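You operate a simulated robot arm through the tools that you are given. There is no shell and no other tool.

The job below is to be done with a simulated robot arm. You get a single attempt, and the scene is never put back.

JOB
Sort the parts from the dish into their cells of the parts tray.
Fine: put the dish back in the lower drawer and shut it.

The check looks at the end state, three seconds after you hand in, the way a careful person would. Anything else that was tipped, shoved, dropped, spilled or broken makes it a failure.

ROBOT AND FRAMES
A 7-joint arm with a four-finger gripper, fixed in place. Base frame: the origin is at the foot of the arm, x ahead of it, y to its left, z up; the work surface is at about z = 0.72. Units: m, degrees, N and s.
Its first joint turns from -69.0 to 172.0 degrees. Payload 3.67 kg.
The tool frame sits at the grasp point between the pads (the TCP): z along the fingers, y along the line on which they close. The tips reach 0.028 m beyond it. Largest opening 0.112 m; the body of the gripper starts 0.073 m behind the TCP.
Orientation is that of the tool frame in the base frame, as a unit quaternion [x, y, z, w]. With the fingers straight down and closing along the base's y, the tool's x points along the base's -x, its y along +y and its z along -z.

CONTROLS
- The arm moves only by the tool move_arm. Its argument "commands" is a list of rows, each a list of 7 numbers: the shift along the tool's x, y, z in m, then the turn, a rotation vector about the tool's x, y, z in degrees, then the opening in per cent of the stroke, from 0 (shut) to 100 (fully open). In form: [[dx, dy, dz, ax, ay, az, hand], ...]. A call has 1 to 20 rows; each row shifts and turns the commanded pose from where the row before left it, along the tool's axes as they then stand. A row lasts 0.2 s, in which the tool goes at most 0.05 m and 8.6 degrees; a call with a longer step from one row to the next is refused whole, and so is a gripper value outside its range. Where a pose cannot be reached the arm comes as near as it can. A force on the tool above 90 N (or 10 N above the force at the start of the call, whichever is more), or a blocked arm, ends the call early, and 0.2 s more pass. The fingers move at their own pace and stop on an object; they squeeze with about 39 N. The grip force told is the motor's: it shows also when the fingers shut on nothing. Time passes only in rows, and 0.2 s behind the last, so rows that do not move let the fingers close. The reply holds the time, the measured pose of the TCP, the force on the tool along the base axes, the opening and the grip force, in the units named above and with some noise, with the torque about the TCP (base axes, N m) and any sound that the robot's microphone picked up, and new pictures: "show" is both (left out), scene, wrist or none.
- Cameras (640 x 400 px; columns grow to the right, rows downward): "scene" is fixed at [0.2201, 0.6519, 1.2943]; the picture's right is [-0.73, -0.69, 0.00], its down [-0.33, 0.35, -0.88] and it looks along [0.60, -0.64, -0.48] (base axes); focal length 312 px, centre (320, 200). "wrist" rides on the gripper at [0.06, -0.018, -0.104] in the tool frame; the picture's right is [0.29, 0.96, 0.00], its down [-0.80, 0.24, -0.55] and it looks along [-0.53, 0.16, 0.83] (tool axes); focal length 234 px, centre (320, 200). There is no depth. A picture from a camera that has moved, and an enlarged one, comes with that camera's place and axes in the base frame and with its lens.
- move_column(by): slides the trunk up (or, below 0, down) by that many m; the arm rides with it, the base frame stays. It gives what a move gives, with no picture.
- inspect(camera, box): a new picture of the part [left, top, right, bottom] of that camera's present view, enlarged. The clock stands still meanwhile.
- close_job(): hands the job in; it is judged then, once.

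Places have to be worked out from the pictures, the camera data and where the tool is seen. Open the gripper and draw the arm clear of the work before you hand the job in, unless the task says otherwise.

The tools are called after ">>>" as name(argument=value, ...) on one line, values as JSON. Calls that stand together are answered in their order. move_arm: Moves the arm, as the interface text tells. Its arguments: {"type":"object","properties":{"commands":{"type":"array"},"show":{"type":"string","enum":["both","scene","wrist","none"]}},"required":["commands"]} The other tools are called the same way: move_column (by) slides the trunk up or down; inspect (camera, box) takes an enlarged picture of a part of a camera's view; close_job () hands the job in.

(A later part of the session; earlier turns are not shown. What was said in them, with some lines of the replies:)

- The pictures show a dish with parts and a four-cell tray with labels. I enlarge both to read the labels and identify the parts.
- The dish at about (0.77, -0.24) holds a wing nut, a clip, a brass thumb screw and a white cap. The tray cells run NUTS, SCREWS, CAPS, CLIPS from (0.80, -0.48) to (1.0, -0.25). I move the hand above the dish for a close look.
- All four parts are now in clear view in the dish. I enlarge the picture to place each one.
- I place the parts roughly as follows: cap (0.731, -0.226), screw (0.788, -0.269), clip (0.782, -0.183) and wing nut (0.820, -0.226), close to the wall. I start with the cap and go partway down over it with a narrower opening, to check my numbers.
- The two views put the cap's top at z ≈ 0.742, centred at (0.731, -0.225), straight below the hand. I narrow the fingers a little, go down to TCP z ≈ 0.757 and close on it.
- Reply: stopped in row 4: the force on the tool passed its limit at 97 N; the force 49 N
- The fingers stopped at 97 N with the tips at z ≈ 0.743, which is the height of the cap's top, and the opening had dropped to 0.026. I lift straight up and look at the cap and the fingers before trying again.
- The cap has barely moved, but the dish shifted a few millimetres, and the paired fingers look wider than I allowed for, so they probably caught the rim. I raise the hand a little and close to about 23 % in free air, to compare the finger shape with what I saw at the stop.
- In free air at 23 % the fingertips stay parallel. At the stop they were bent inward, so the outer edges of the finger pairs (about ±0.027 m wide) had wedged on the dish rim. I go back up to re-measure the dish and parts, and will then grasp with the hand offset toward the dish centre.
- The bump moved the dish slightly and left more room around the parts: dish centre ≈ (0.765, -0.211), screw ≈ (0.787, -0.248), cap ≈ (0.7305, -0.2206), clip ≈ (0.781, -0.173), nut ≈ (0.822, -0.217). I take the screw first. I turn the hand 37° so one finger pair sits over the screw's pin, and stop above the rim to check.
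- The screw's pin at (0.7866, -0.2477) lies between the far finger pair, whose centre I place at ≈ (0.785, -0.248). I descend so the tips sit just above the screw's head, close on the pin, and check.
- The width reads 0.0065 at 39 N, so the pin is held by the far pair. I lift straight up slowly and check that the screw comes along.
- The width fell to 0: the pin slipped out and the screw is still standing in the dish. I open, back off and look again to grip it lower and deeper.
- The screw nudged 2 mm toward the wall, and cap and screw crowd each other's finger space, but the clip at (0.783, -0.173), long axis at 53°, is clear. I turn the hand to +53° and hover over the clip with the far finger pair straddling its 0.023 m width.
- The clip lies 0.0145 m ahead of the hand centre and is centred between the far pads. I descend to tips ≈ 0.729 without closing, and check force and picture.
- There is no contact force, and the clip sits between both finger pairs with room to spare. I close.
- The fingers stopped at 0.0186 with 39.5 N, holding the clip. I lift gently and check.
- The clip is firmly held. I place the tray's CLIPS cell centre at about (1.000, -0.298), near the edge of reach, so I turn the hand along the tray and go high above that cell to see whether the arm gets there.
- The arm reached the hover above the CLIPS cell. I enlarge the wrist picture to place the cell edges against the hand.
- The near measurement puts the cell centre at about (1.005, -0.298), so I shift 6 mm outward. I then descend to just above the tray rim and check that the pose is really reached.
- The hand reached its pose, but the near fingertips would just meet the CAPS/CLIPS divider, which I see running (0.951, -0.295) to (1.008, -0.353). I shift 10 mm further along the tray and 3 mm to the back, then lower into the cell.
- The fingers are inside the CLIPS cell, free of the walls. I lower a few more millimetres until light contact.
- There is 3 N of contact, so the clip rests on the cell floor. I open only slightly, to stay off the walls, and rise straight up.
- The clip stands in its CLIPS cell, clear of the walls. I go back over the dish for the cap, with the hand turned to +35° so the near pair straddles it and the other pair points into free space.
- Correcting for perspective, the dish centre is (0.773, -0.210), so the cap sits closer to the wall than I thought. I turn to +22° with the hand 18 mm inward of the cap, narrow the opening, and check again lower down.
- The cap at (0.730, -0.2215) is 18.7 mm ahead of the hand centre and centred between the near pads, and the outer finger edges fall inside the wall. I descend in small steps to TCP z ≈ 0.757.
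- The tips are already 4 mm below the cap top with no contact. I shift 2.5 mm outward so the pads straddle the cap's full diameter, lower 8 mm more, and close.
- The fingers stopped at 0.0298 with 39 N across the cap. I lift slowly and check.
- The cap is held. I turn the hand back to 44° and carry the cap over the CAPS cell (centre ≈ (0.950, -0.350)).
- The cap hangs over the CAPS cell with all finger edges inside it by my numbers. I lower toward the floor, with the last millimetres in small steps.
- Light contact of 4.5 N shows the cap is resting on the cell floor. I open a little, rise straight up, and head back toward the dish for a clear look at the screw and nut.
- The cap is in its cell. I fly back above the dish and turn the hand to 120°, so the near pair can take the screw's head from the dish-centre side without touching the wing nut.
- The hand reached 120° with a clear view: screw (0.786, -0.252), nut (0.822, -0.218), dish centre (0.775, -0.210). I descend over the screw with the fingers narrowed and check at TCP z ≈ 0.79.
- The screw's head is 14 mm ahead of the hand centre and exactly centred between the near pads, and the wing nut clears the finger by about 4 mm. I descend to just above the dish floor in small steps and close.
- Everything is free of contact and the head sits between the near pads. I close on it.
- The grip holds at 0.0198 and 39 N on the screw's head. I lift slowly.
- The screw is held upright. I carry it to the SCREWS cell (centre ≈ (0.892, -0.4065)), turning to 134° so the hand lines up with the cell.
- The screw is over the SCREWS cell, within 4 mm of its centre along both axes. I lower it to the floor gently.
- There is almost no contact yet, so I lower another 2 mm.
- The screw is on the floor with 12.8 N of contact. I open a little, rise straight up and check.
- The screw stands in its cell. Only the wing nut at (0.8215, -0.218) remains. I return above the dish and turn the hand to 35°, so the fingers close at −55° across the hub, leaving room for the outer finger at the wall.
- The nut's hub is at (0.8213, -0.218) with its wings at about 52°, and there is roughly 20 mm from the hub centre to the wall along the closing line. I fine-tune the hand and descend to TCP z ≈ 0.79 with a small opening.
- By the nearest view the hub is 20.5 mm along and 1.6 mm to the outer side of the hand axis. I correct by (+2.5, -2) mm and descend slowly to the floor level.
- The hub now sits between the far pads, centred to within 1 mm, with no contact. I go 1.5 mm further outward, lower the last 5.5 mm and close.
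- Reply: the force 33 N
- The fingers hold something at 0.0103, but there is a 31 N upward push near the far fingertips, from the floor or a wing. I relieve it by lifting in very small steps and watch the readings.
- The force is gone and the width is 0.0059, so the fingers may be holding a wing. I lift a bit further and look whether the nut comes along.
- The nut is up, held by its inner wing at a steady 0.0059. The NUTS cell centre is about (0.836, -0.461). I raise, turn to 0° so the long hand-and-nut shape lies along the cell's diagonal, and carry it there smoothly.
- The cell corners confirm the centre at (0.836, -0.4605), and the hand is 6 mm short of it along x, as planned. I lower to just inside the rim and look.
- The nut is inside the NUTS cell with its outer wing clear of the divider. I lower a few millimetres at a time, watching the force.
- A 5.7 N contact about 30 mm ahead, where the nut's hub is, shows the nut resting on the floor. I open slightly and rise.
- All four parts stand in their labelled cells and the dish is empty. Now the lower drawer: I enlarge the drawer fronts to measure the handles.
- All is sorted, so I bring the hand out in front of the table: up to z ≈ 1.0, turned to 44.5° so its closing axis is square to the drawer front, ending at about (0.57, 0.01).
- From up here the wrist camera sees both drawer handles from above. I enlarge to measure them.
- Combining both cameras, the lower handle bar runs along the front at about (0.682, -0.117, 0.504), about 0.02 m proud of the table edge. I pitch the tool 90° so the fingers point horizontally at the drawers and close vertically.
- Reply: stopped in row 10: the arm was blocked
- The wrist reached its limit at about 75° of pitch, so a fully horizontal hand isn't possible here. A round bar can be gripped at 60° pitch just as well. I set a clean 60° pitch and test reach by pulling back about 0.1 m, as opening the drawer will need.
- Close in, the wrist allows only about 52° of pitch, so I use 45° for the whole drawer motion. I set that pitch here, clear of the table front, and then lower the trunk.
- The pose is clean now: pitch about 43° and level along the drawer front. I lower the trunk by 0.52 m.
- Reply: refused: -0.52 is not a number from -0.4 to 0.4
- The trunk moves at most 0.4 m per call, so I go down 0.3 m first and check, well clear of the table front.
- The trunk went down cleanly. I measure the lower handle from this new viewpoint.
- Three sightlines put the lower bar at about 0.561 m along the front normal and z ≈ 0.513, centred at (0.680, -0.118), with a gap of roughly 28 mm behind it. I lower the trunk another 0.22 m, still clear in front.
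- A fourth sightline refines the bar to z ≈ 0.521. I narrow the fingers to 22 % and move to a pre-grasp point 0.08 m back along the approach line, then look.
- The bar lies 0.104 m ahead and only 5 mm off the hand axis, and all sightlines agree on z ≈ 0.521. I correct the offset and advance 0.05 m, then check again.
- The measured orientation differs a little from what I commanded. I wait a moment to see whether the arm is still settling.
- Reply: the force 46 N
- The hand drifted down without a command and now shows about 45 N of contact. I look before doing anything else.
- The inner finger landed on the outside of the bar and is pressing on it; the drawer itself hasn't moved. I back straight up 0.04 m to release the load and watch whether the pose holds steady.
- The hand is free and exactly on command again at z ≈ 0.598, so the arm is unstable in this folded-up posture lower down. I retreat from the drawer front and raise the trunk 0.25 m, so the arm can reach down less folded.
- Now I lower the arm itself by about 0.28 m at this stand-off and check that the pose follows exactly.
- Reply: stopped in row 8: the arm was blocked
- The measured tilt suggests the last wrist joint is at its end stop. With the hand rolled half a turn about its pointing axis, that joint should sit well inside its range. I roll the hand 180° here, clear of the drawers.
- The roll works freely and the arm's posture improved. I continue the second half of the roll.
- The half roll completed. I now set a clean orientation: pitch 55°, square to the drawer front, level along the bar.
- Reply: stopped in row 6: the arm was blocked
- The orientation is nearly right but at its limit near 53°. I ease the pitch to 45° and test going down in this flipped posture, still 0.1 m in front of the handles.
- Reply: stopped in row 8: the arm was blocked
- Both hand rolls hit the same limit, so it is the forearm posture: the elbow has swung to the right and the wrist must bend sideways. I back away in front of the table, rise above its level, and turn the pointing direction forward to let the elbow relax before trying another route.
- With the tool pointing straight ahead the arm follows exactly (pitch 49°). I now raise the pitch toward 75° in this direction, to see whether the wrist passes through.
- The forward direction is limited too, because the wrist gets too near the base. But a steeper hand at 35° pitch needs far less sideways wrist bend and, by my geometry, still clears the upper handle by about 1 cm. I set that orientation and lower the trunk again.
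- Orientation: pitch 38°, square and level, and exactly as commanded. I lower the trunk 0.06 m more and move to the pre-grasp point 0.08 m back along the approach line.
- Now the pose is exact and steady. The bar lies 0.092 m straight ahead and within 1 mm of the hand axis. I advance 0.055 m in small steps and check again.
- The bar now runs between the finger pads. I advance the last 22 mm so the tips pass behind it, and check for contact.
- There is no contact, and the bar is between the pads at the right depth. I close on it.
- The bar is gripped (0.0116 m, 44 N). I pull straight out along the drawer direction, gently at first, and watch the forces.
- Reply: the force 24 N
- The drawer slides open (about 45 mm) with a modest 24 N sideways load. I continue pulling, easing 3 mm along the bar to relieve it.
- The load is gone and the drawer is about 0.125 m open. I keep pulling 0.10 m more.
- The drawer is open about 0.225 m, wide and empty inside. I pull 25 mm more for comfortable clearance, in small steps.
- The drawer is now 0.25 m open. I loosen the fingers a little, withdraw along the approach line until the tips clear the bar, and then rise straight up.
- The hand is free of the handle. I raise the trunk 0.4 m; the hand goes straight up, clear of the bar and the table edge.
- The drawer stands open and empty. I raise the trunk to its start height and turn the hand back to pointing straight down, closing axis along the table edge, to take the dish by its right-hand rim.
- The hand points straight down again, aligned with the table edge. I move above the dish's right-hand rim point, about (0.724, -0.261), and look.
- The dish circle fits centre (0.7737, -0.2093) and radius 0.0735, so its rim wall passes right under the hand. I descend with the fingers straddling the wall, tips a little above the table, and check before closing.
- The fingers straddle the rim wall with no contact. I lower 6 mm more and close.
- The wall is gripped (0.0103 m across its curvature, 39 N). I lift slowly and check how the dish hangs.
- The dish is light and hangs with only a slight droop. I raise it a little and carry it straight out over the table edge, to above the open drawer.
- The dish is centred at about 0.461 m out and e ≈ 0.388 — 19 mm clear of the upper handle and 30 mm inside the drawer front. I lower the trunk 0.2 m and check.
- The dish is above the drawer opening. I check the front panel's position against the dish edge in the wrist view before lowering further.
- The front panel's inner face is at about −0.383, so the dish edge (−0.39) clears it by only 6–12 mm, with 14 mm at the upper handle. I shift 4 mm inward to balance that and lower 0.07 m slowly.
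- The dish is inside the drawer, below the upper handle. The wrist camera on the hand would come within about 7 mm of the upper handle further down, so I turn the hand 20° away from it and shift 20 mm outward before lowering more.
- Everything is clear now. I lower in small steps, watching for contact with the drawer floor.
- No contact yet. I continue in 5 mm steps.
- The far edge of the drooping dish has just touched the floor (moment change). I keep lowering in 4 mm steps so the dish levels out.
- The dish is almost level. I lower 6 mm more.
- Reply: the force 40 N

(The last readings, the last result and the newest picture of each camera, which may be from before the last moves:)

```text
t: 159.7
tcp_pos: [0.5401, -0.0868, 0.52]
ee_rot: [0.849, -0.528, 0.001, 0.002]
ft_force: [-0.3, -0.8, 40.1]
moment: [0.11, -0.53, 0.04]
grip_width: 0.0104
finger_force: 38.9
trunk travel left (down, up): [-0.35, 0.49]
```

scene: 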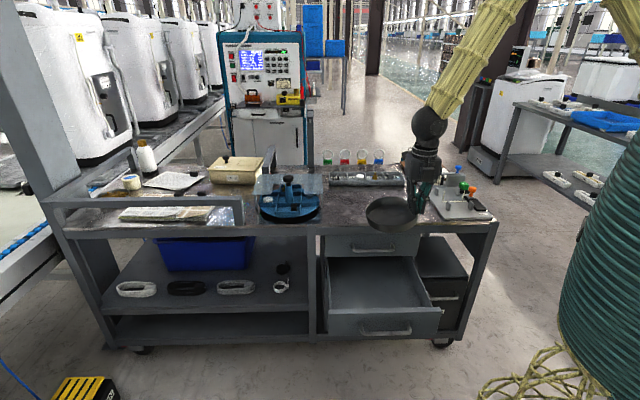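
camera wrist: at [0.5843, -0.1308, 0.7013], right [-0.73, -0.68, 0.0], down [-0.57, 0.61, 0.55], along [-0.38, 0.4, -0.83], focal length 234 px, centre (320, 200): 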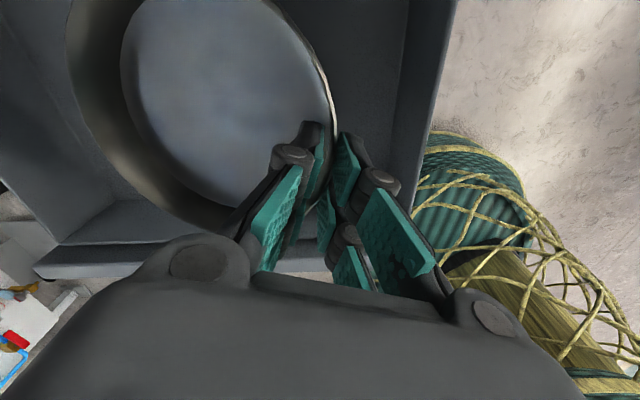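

Firm floor contact (40 N): the dish is seated. I ease up 2 mm, open the fingers, and rise straight out.

>>> move_arm(commands=[[0, 0, -0.002, 0, 0, 0, 0], [0, 0, 0, 0, 0, 0, 15], [0, 0, 0, 0, 0, 0, 28], [0, 0, 0, 0, 0, 0, 28], [0, 0, -0.01, 0, 0, 0, 28], [0, 0, -0.02, 0, 0, 0, 28], [0, 0, -0.03, 0, 0, 0, 28], [0, 0, -0.03, 0, 0, 0, 28], [0, 0, 0, 0, 0, 0, 28]])

>>> inspect(camera="scene", box=[310, 210, 450, 330])

```text
t: 161.7
tcp_pos: [0.5402, -0.0859, 0.611]
ee_rot: [0.849, -0.528, 0.0, 0.002]
ft_force: [-0.1, -0.3, -0.6]
moment: [0.02, -0.02, 0.03]
grip_width: 0.0315
finger_force: 0.2
trunk travel left (down, up): [-0.35, 0.49]
camera wrist: at [0.5841, -0.1311, 0.7133], right [-0.73, -0.68, 0.0], down [-0.57, 0.61, 0.55], along [-0.38, 0.4, -0.83], focal length 234 px, centre (320, 200)
```

scene: 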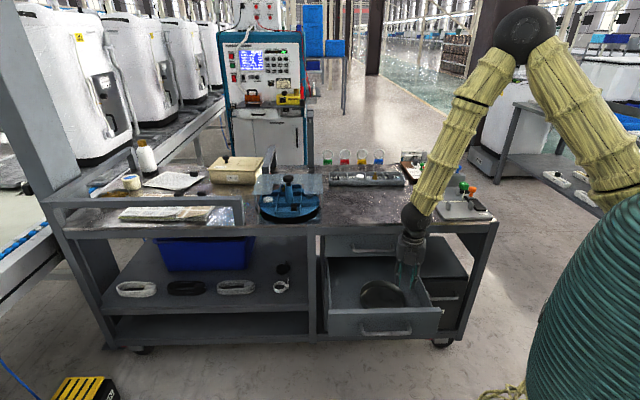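
wrist: 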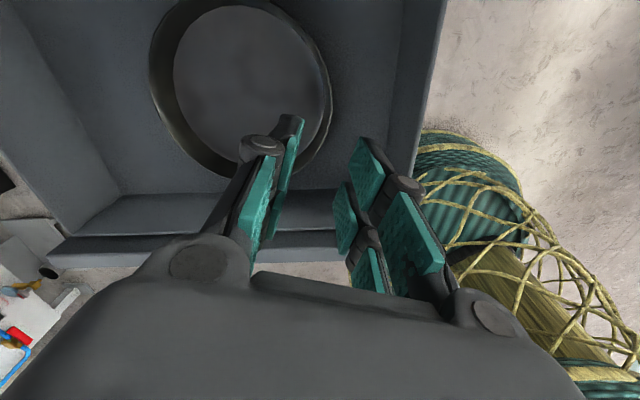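

```text
3.33 times, centred on (380, 270) of scene
camera zoom: at [0.2201, 0.6519, 1.2943], right [-0.73, -0.69, 0.0], down [-0.33, 0.35, -0.88], along [0.6, -0.64, -0.48], focal length 1041 px, centre (120, -33)
```

zoom: 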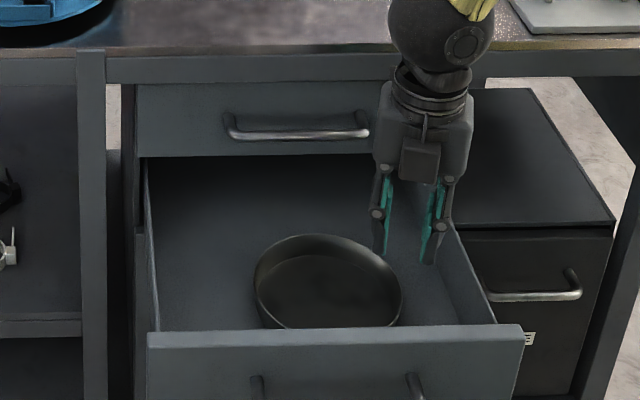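

The dish lies flat in the drawer. To shut it I will repeat the proven handle grip, so I first raise the trunk and lift the hand out to the spot in front where the pitched pose worked.

>>> move_column(by=0.2)

>>> move_arm(commands=[[0, 0, -0.04, 0, 0, 0, 28], [0, 0, -0.04, 0, 0, 0, 28], [0, 0, -0.04, 0, 0, 0, 28], [0, 0, -0.04, 0, 0, 0, 28], [0, 0, -0.04, 0, 0, 0, 28], [0, 0, -0.04, 0, 0, 0, 28], [0, 0, -0.04, 0, 0, 0, 28], [-0.0374, -0.0034, 0, 0, 0, 0, 28], [-0.0374, -0.0034, 0, 0, 0, 0, 28], [-0.0374, -0.0034, 0, 0, 0, 0, 28], [-0.0374, -0.0034, 0, 0, 0, 0, 28], [-0.0374, -0.0034, 0, 0, 0, 0, 28], [0, 0, 0, 0, 0, 0, 28]], show="none")

```text
t: 163.9
tcp_pos: [0.5407, -0.087, 0.8109]
ee_rot: [0.849, -0.528, -0.001, 0.003]
ft_force: [0.4, 0.2, 0.1]
moment: [0.0, 0.01, -0.02]
grip_width: 0.0313
finger_force: 0.0
trunk travel left (down, up): [-0.55, 0.29]
```

```text
t: 166.7
tcp_pos: [0.4742, 0.0879, 1.0904]
ee_rot: [0.849, -0.529, -0.001, 0.002]
ft_force: [0.6, 0.0, 0.4]
moment: [0.02, -0.01, -0.01]
grip_width: 0.0315
finger_force: 0.0
trunk travel left (down, up): [-0.55, 0.29]
```

>>> move_arm(commands=[[0, 0, 0, 0, 0, -8.47, 24], [0, 0, 0, 0, 0, -8.47, 24], [0, 0, 0, 0, 0, -8.47, 24], [0, 0, 0, 0, 0, -8.47, 24], [0, 0, 0, 0, 0, -8.47, 24], [0, 0, 0, 0, 0, -8.47, 24], [0, 0, 0, 0, 0, -8.47, 24], [0, 0, 0, 0, 0, -8.47, 24], [0, 0, 0, 0, 0, -8.47, 24], [0, 0, 0, 0, 0, -8.47, 24], [0, 0, 0, 0, 0, -8.47, 24], [0, 0, 0, 0, 0, -8.47, 24], [0, 0, 0, 0, 0, -8.47, 24], [0, 0, 0, -7.6, 0, 0, 24], [0, 0, 0, -7.6, 0, 0, 24], [0, 0, 0, -7.6, 0, 0, 24], [0, 0, 0, -7.6, 0, 0, 24], [0, 0, 0, -7.6, 0, 0, 24], [0, 0, 0, 0, 0, 0, 24], [0, 0, 0, 0, 0, 0, 24]])

```text
t: 170.9
tcp_pos: [0.4745, 0.0909, 1.0905]
ee_rot: [0.868, 0.373, 0.126, 0.302]
ft_force: [-0.2, -0.2, -0.4]
moment: [-0.03, -0.01, 0.02]
grip_width: 0.0269
finger_force: 0.0
trunk travel left (down, up): [-0.55, 0.29]
camera wrist: at [0.4594, 0.1891, 1.1594], right [0.75, -0.31, 0.59], down [-0.66, -0.47, 0.59], along [0.1, -0.83, -0.55], focal length 234 px, centre (320, 200)
```

scene: 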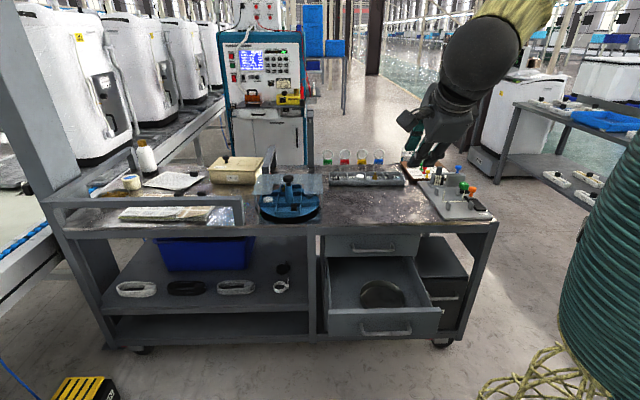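
wrist: 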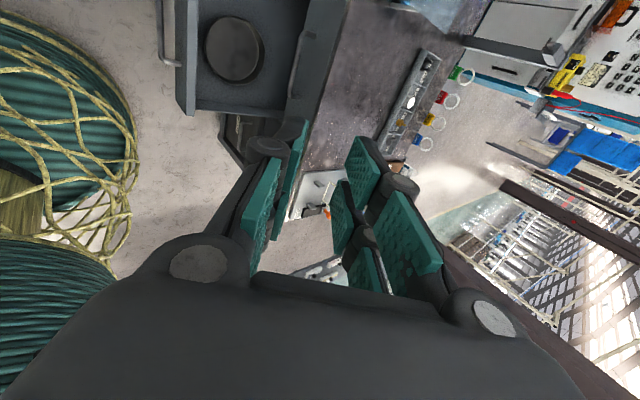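

The pitched pose is reproduced exactly. I lower the trunk 0.4 m and check the handle position before the last part.

>>> move_column(by=-0.4)

>>> inspect(camera="wrist", box=[200, 30, 440, 230])

>>> inspect(camera="wrist", box=[0, 0, 640, 400])

```text
t: 174.7
tcp_pos: [0.4751, 0.0904, 0.6893]
ee_rot: [0.869, 0.374, 0.126, 0.3]
ft_force: [-0.2, 0.0, 0.3]
moment: [0.02, -0.02, 0.01]
grip_width: 0.0268
finger_force: 0.0
trunk travel left (down, up): [-0.15, 0.69]
```

```text
2.00 times, centred on (320, 130) of wrist
camera zoom: at [0.4599, 0.1883, 0.7595], right [0.75, -0.31, 0.59], down [-0.66, -0.47, 0.59], along [0.09, -0.83, -0.56], focal length 468 px, centre (320, 340)
```

zoom: 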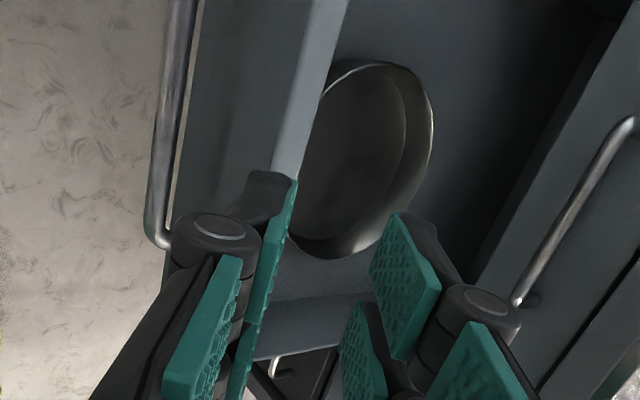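

```text
1.00 times, centred on (320, 200) of wrist (not enlarged: the box is as wide or as high as the picture)
camera zoom: at [0.4599, 0.1883, 0.7595], right [0.75, -0.31, 0.59], down [-0.66, -0.47, 0.59], along [0.09, -0.83, -0.56], focal length 234 px, centre (320, 200)
```

zoom: 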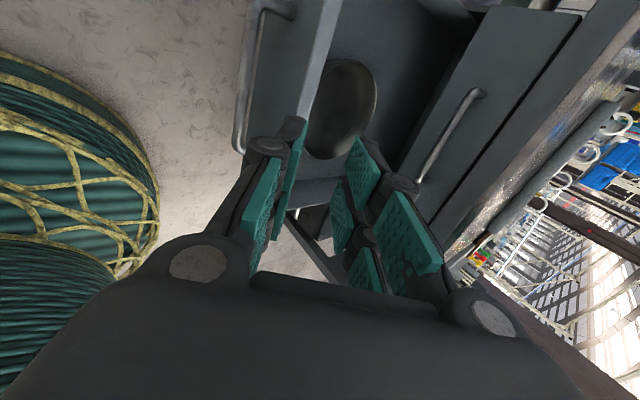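

The bar is where I left it (0.306 m out, z ≈ 0.524). I lower the last 0.13 m, then slide onto the bar along the approach line.

>>> move_column(by=-0.13)

>>> inspect(camera="wrist", box=[200, 30, 440, 230])

```text
t: 176.3
tcp_pos: [0.4746, 0.0897, 0.5601]
ee_rot: [0.869, 0.373, 0.125, 0.301]
ft_force: [-0.2, 0.2, 0.0]
moment: [0.01, 0.01, -0.01]
grip_width: 0.0267
finger_force: 0.0
trunk travel left (down, up): [-0.02, 0.82]
```

```text
2.00 times, centred on (320, 130) of wrist
camera zoom: at [0.4599, 0.1883, 0.6295], right [0.75, -0.31, 0.59], down [-0.66, -0.47, 0.59], along [0.09, -0.83, -0.56], focal length 468 px, centre (320, 340)
```

zoom: 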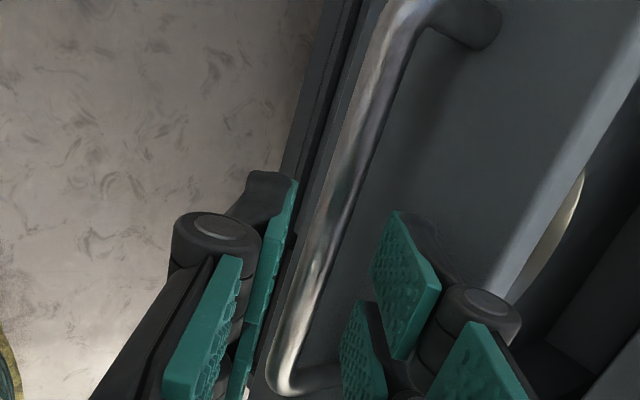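

The view matches the one from when I released the bar. I slide 30 mm forward along the approach line and close on it.

>>> move_arm(commands=[[0, 0, 0.012, 0, 0, 0, 24], [0, 0, 0.01, 0, 0, 0, 24], [0, 0, 0.008, 0, 0, 0, 24], [0, 0, 0, 0, 0, 0, 24], [0, 0, 0, 0, 0, 0, 10], [0, 0, 0, 0, 0, 0, 0], [0, 0, 0, 0, 0, 0, 0]], show="wrist")

```text
t: 177.9
tcp_pos: [0.4884, 0.0769, 0.5372]
ee_rot: [0.869, 0.372, 0.126, 0.3]
ft_force: [-0.6, 0.4, 0.5]
moment: [1.03, -0.96, -1.41]
grip_width: 0.0117
finger_force: 45.7
trunk travel left (down, up): [-0.02, 0.82]
camera wrist: at [0.4735, 0.1748, 0.6058], right [0.75, -0.31, 0.59], down [-0.66, -0.47, 0.59], along [0.09, -0.83, -0.56], focal length 234 px, centre (320, 200)
```

wrist: 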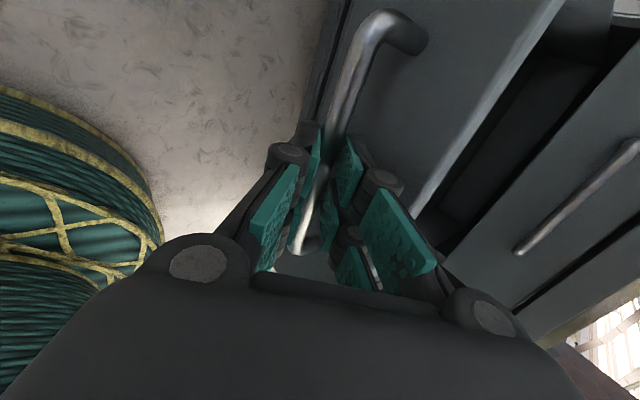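

The bar is gripped again (0.0117 m, 45 N). I push the drawer in smoothly by 0.2 m.

>>> move_arm(commands=[[-0.0001, 0.0039, 0.0031, 0, 0, 0, 0], [-0.0002, 0.0079, 0.0062, 0, 0, 0, 0], [-0.0003, 0.0118, 0.0093, 0, 0, 0, 0], [-0.0004, 0.0118, 0.0093, 0, 0, 0, 0], [-0.0004, 0.0118, 0.0093, 0, 0, 0, 0], [-0.0004, 0.0118, 0.0093, 0, 0, 0, 0], [-0.0004, 0.0118, 0.0093, 0, 0, 0, 0], [-0.0004, 0.0118, 0.0093, 0, 0, 0, 0], [-0.0004, 0.0118, 0.0093, 0, 0, 0, 0], [-0.0004, 0.0118, 0.0093, 0, 0, 0, 0], [-0.0004, 0.0118, 0.0093, 0, 0, 0, 0], [0, 0, 0, 0, 0, 0, 0]])

>>> inspect(camera="scene", box=[310, 210, 450, 330])

```text
t: 180.5
tcp_pos: [0.5941, -0.0303, 0.536]
ee_rot: [0.869, 0.373, 0.126, 0.299]
ft_force: [-13.7, -12.3, -6.3]
moment: [0.42, -0.26, -2.11]
grip_width: 0.0118
finger_force: 44.8
trunk travel left (down, up): [-0.02, 0.82]
camera wrist: at [0.5802, 0.0683, 0.6058], right [0.75, -0.31, 0.59], down [-0.66, -0.47, 0.59], along [0.09, -0.83, -0.56], focal length 234 px, centre (320, 200)
```

scene: 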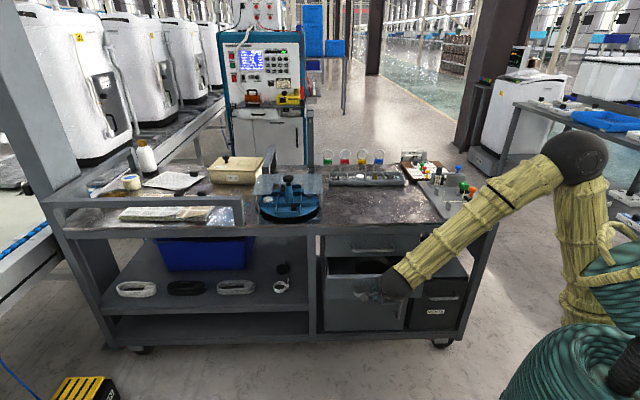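
wrist: 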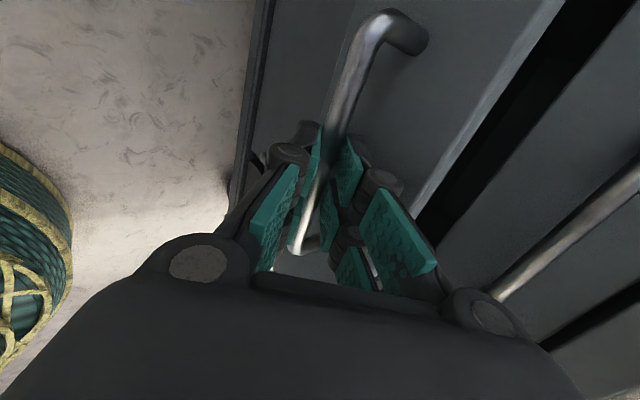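

```text
3.33 times, centred on (380, 270) of scene
camera zoom: at [0.2201, 0.6519, 1.2943], right [-0.73, -0.69, 0.0], down [-0.33, 0.35, -0.88], along [0.6, -0.64, -0.48], focal length 1041 px, centre (120, -33)
```

zoom: 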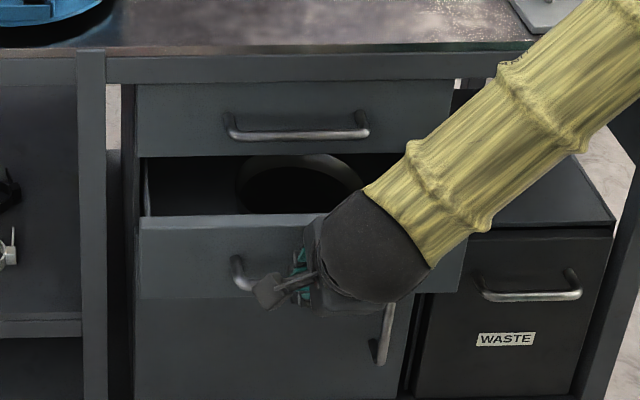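

The drawer is 0.15 m in, with the dish gliding under the upper drawer. I ease 2–3 mm sideways to relieve the 18 N side load and push 0.09 m further.

>>> move_arm(commands=[[-0.001, 0.0118, 0.0093, 0, 0, 0, 0], [-0.0008, 0.0118, 0.0093, 0, 0, 0, 0], [-0.0006, 0.0118, 0.0093, 0, 0, 0, 0], [-0.0004, 0.0118, 0.0093, 0, 0, 0, 0], [-0.0003, 0.0118, 0.0093, 0, 0, 0, 0], [-0.0002, 0.0079, 0.0062, 0, 0, 0, 0], [0, 0, 0, 0, 0, 0, 0]], show="none")

>>> inspect(camera="scene", box=[310, 210, 450, 330])

```text
t: 182.1
tcp_pos: [0.6537, -0.0879, 0.5353]
ee_rot: [0.868, 0.374, 0.128, 0.299]
ft_force: [7.5, 6.1, 6.8]
moment: [1.19, -1.29, -1.17]
grip_width: 0.0119
finger_force: 44.9
trunk travel left (down, up): [-0.02, 0.82]
```

```text
3.33 times, centred on (380, 270) of scene
camera zoom: at [0.2201, 0.6519, 1.2943], right [-0.73, -0.69, 0.0], down [-0.33, 0.35, -0.88], along [0.6, -0.64, -0.48], focal length 1041 px, centre (120, -33)
```

zoom: 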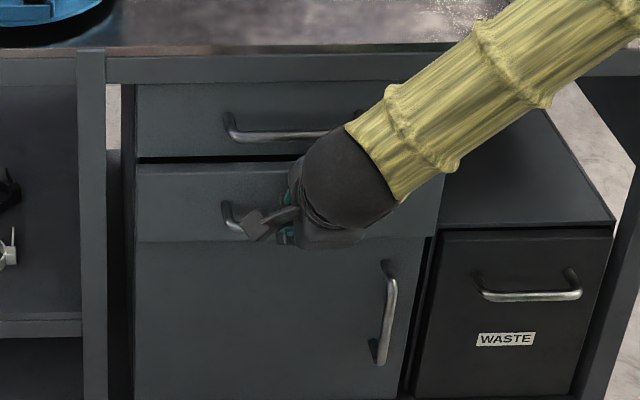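

About 18 mm remain. I push in 4–5 mm steps until the drawer seats.

>>> move_arm(commands=[[-0.0001, 0.0039, 0.0031, 0, 0, 0, 0], [-0.0001, 0.0039, 0.0031, 0, 0, 0, 0], [-0.0001, 0.0039, 0.0031, 0, 0, 0, 0], [0, 0.0024, 0.0019, 0, 0, 0, 0], [0, 0, 0, 0, 0, 0, 0]], show="none")

>>> inspect(camera="scene", box=[310, 220, 420, 290])

```text
t: 183.3
tcp_pos: [0.6677, -0.1011, 0.5365]
ee_rot: [0.868, 0.373, 0.128, 0.301]
ft_force: [18.1, 14.1, 11.2]
moment: [1.18, -1.42, -1.16]
grip_width: 0.0119
finger_force: 45.1
trunk travel left (down, up): [-0.02, 0.82]
```

```text
5.71 times, centred on (365, 255) of scene
camera zoom: at [0.2201, 0.6519, 1.2943], right [-0.73, -0.69, 0.0], down [-0.33, 0.35, -0.88], along [0.6, -0.64, -0.48], focal length 1784 px, centre (63, -114)
```

zoom: 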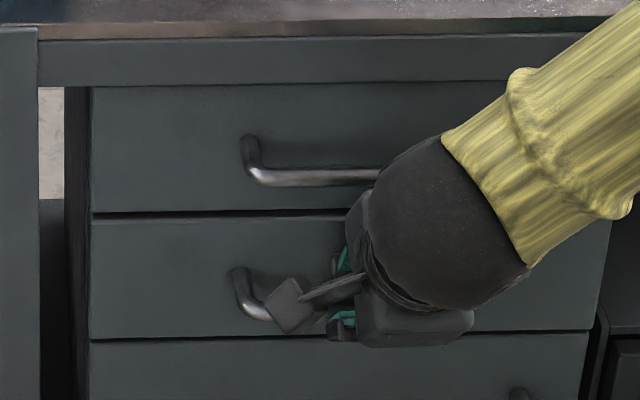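

It looks flush with the upper drawer. I press 3 mm more to be sure it is fully seated, relieving the side load at the same time.

>>> move_arm(commands=[[0.0015, 0.0016, 0.0012, 0, 0, 0, 0], [0.001, 0.0012, 0.0009, 0, 0, 0, 0], [0, 0, 0, 0, 0, 0, 0]], show="none")

```text
t: 184.1
tcp_pos: [0.668, -0.1025, 0.5369]
ee_rot: [0.869, 0.373, 0.125, 0.3]
ft_force: [-34.7, 20.3, 14.8]
moment: [1.06, -0.52, -1.82]
grip_width: 0.0118
finger_force: 44.5
trunk travel left (down, up): [-0.02, 0.82]
```

A 39 N counter-force shows the drawer is hard against its stop. I open the fingers slightly while still pressing, and then withdraw along the approach line.

>>> move_arm(commands=[[0, 0, 0, 0, 0, 0, 14], [0, 0, 0, 0, 0, 0, 22], [0, 0, 0, 0, 0, 0, 22], [0, 0, -0.008, 0, 0, 0, 22], [0, 0, -0.015, 0, 0, 0, 22], [0, 0, -0.02, 0, 0, 0, 22], [0, 0, -0.02, 0, 0, 0, 22], [0, 0, -0.02, 0, 0, 0, 22], [0, 0, 0, 0, 0, 0, 22]])

>>> inspect(camera="wrist", box=[200, 0, 520, 220])

>>> inspect(camera="scene", box=[315, 220, 425, 290])

```text
t: 186.1
tcp_pos: [0.6332, -0.0667, 0.6014]
ee_rot: [0.869, 0.373, 0.126, 0.3]
ft_force: [0.6, 0.2, 0.9]
moment: [-0.01, -0.01, 0.0]
grip_width: 0.0246
finger_force: 0.1
trunk travel left (down, up): [-0.02, 0.82]
camera wrist: at [0.6186, 0.0308, 0.6716], right [0.75, -0.31, 0.59], down [-0.66, -0.47, 0.59], along [0.09, -0.83, -0.56], focal length 234 px, centre (320, 200)
```

scene: 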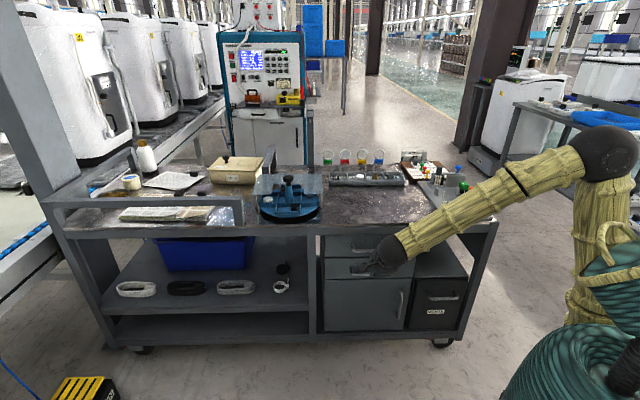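
wrist: 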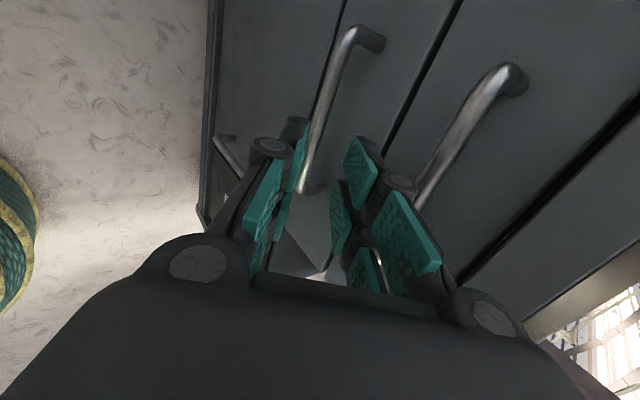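

```text
1.82 times, centred on (360, 110) of wrist
camera zoom: at [0.6186, 0.0308, 0.6716], right [0.75, -0.31, 0.59], down [-0.66, -0.47, 0.59], along [0.09, -0.83, -0.56], focal length 426 px, centre (247, 364)
```

zoom: 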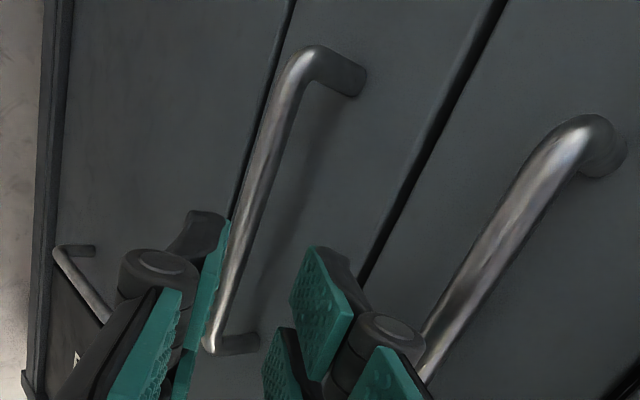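

```text
5.71 times, centred on (370, 255) of scene
camera zoom: at [0.2201, 0.6519, 1.2943], right [-0.73, -0.69, 0.0], down [-0.33, 0.35, -0.88], along [0.6, -0.64, -0.48], focal length 1784 px, centre (34, -114)
```

zoom: 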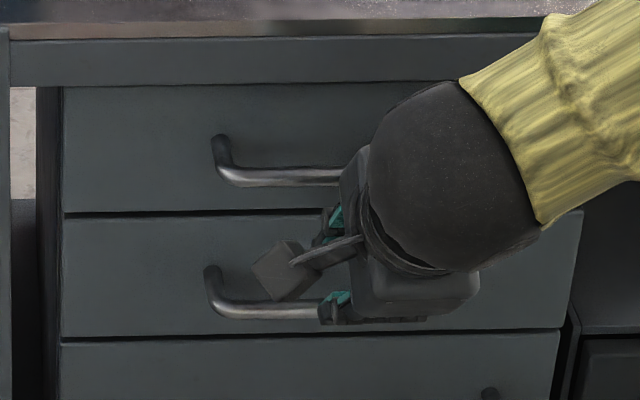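

The drawer front and handle are exactly where they were at the start, so the drawer is shut. I back the hand away from the front and raise the trunk.

>>> move_arm(commands=[[0, -0.0236, -0.0185, 0, 0, 0, 22], [0, -0.0236, -0.0185, 0, 0, 0, 22], [0, -0.0236, -0.0185, 0, 0, 0, 22], [0, -0.0236, -0.0185, 0, 0, 0, 22], [0, 0, 0, 0, 0, 0, 60]], show="none")

>>> move_column(by=0.4)

>>> inspect(camera="scene", box=[290, 140, 500, 340])

```text
t: 187.3
tcp_pos: [0.5468, 0.0149, 0.6015]
ee_rot: [0.869, 0.373, 0.126, 0.3]
ft_force: [-0.6, 0.4, 0.3]
moment: [0.0, -0.03, -0.04]
grip_width: 0.0671
finger_force: 0.1
trunk travel left (down, up): [-0.02, 0.82]
```

```text
t: 191.1
tcp_pos: [0.5476, 0.0141, 1.001]
ee_rot: [0.868, 0.374, 0.126, 0.301]
ft_force: [-0.1, -0.1, -0.7]
moment: [-0.03, 0.01, -0.01]
grip_width: 0.0673
finger_force: 0.0
trunk travel left (down, up): [-0.42, 0.42]
```

```text
2.00 times, centred on (395, 240) of scene
camera zoom: at [0.2201, 0.6519, 1.2943], right [-0.73, -0.69, 0.0], down [-0.33, 0.35, -0.88], along [0.6, -0.64, -0.48], focal length 624 px, centre (170, 120)
```

zoom: 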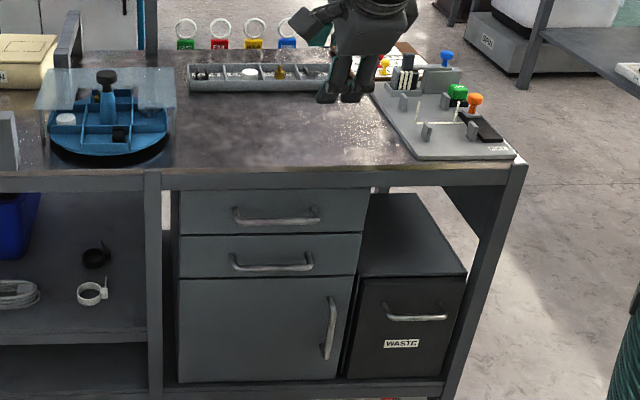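

The drawer is shut and the table undisturbed. I raise the trunk to its start height, open the gripper fully and take a last look at the tray.

>>> move_column(by=0.13)

>>> move_arm(commands=[[0, -0.0157, -0.0123, 0, 0, 0, 100], [0, -0.0157, -0.0123, 0, 0, 0, 100], [0, 0, 0, 0, 0, 0, 100], [0, 0, 0, 0, 0, 0, 100]], show="scene")

>>> inspect(camera="scene", box=[310, 145, 430, 215])

>>> inspect(camera="scene", box=[315, 220, 425, 290])

```text
t: 192.7
tcp_pos: [0.5464, 0.0137, 1.1306]
ee_rot: [0.869, 0.373, 0.126, 0.3]
ft_force: [-0.4, -0.1, 0.2]
moment: [-0.02, -0.01, -0.01]
grip_width: 0.0671
finger_force: 0.0
trunk travel left (down, up): [-0.55, 0.29]
```

```text
t: 193.7
tcp_pos: [0.5178, 0.0419, 1.1308]
ee_rot: [0.869, 0.373, 0.126, 0.3]
ft_force: [-0.3, -0.3, -0.8]
moment: [-0.01, -0.01, -0.01]
grip_width: 0.112
finger_force: 0.0
trunk travel left (down, up): [-0.55, 0.29]
```

scene: 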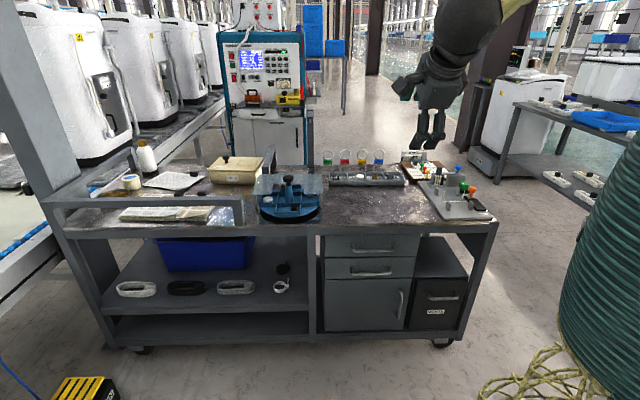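

```text
5.33 times, centred on (370, 180) of scene
camera zoom: at [0.2201, 0.6519, 1.2943], right [-0.73, -0.69, 0.0], down [-0.33, 0.35, -0.88], along [0.6, -0.64, -0.48], focal length 1665 px, centre (53, 307)
```

zoom: 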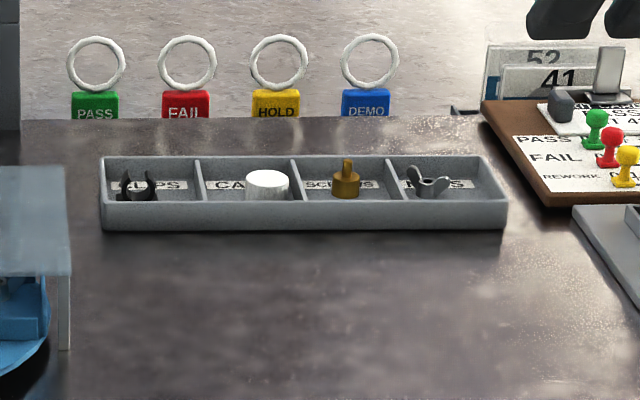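

```text
5.71 times, centred on (370, 255) of scene
camera zoom: at [0.2201, 0.6519, 1.2943], right [-0.73, -0.69, 0.0], down [-0.33, 0.35, -0.88], along [0.6, -0.64, -0.48], focal length 1784 px, centre (34, -114)
```

zoom: 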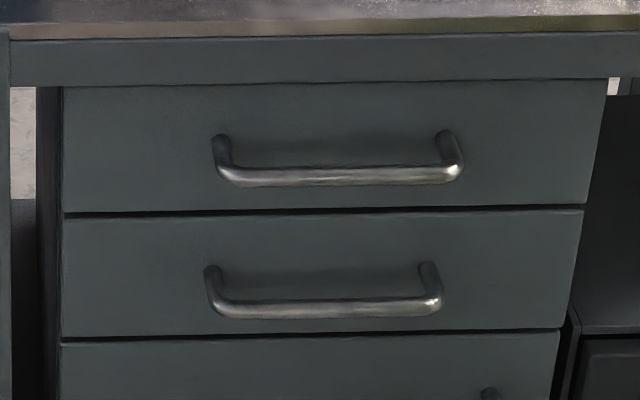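

All four parts are in their labelled cells, and the dish is in the lower drawer. The drawer front looks just as it did at the start, nothing else has moved, and the open gripper is clear. I hand the job in.

>>> close_job()

```text
The job is handed in.
```

I sorted the four parts into their labelled cells of the tray, put the dish in the lower drawer and shut it, and handed the job in. I don't have the check's verdict.

- **Parts:** the clip, cap, screw and wing nut stand in CLIPS, CAPS, SCREWS and NUTS.
- **Dish and drawer:** the dish lies flat in the lower drawer. I pushed the drawer in until it hit its stop, and in the last picture its front and handle look just as they did at the start.
- **Bumps along the way:**
  - On my first try for the cap, the fingers caught the dish rim at about 97 N, which slid the dish about a centimetre on the table.
  - The screw slipped out of its first grip and stayed upright in the dish.
  - The hand also drifted onto the lower drawer's handle with about 45 N, but the drawer didn't move.
- **End state:** in the last pictures nothing else on the table looks tipped or moved. The gripper is open and clear in front of the table.
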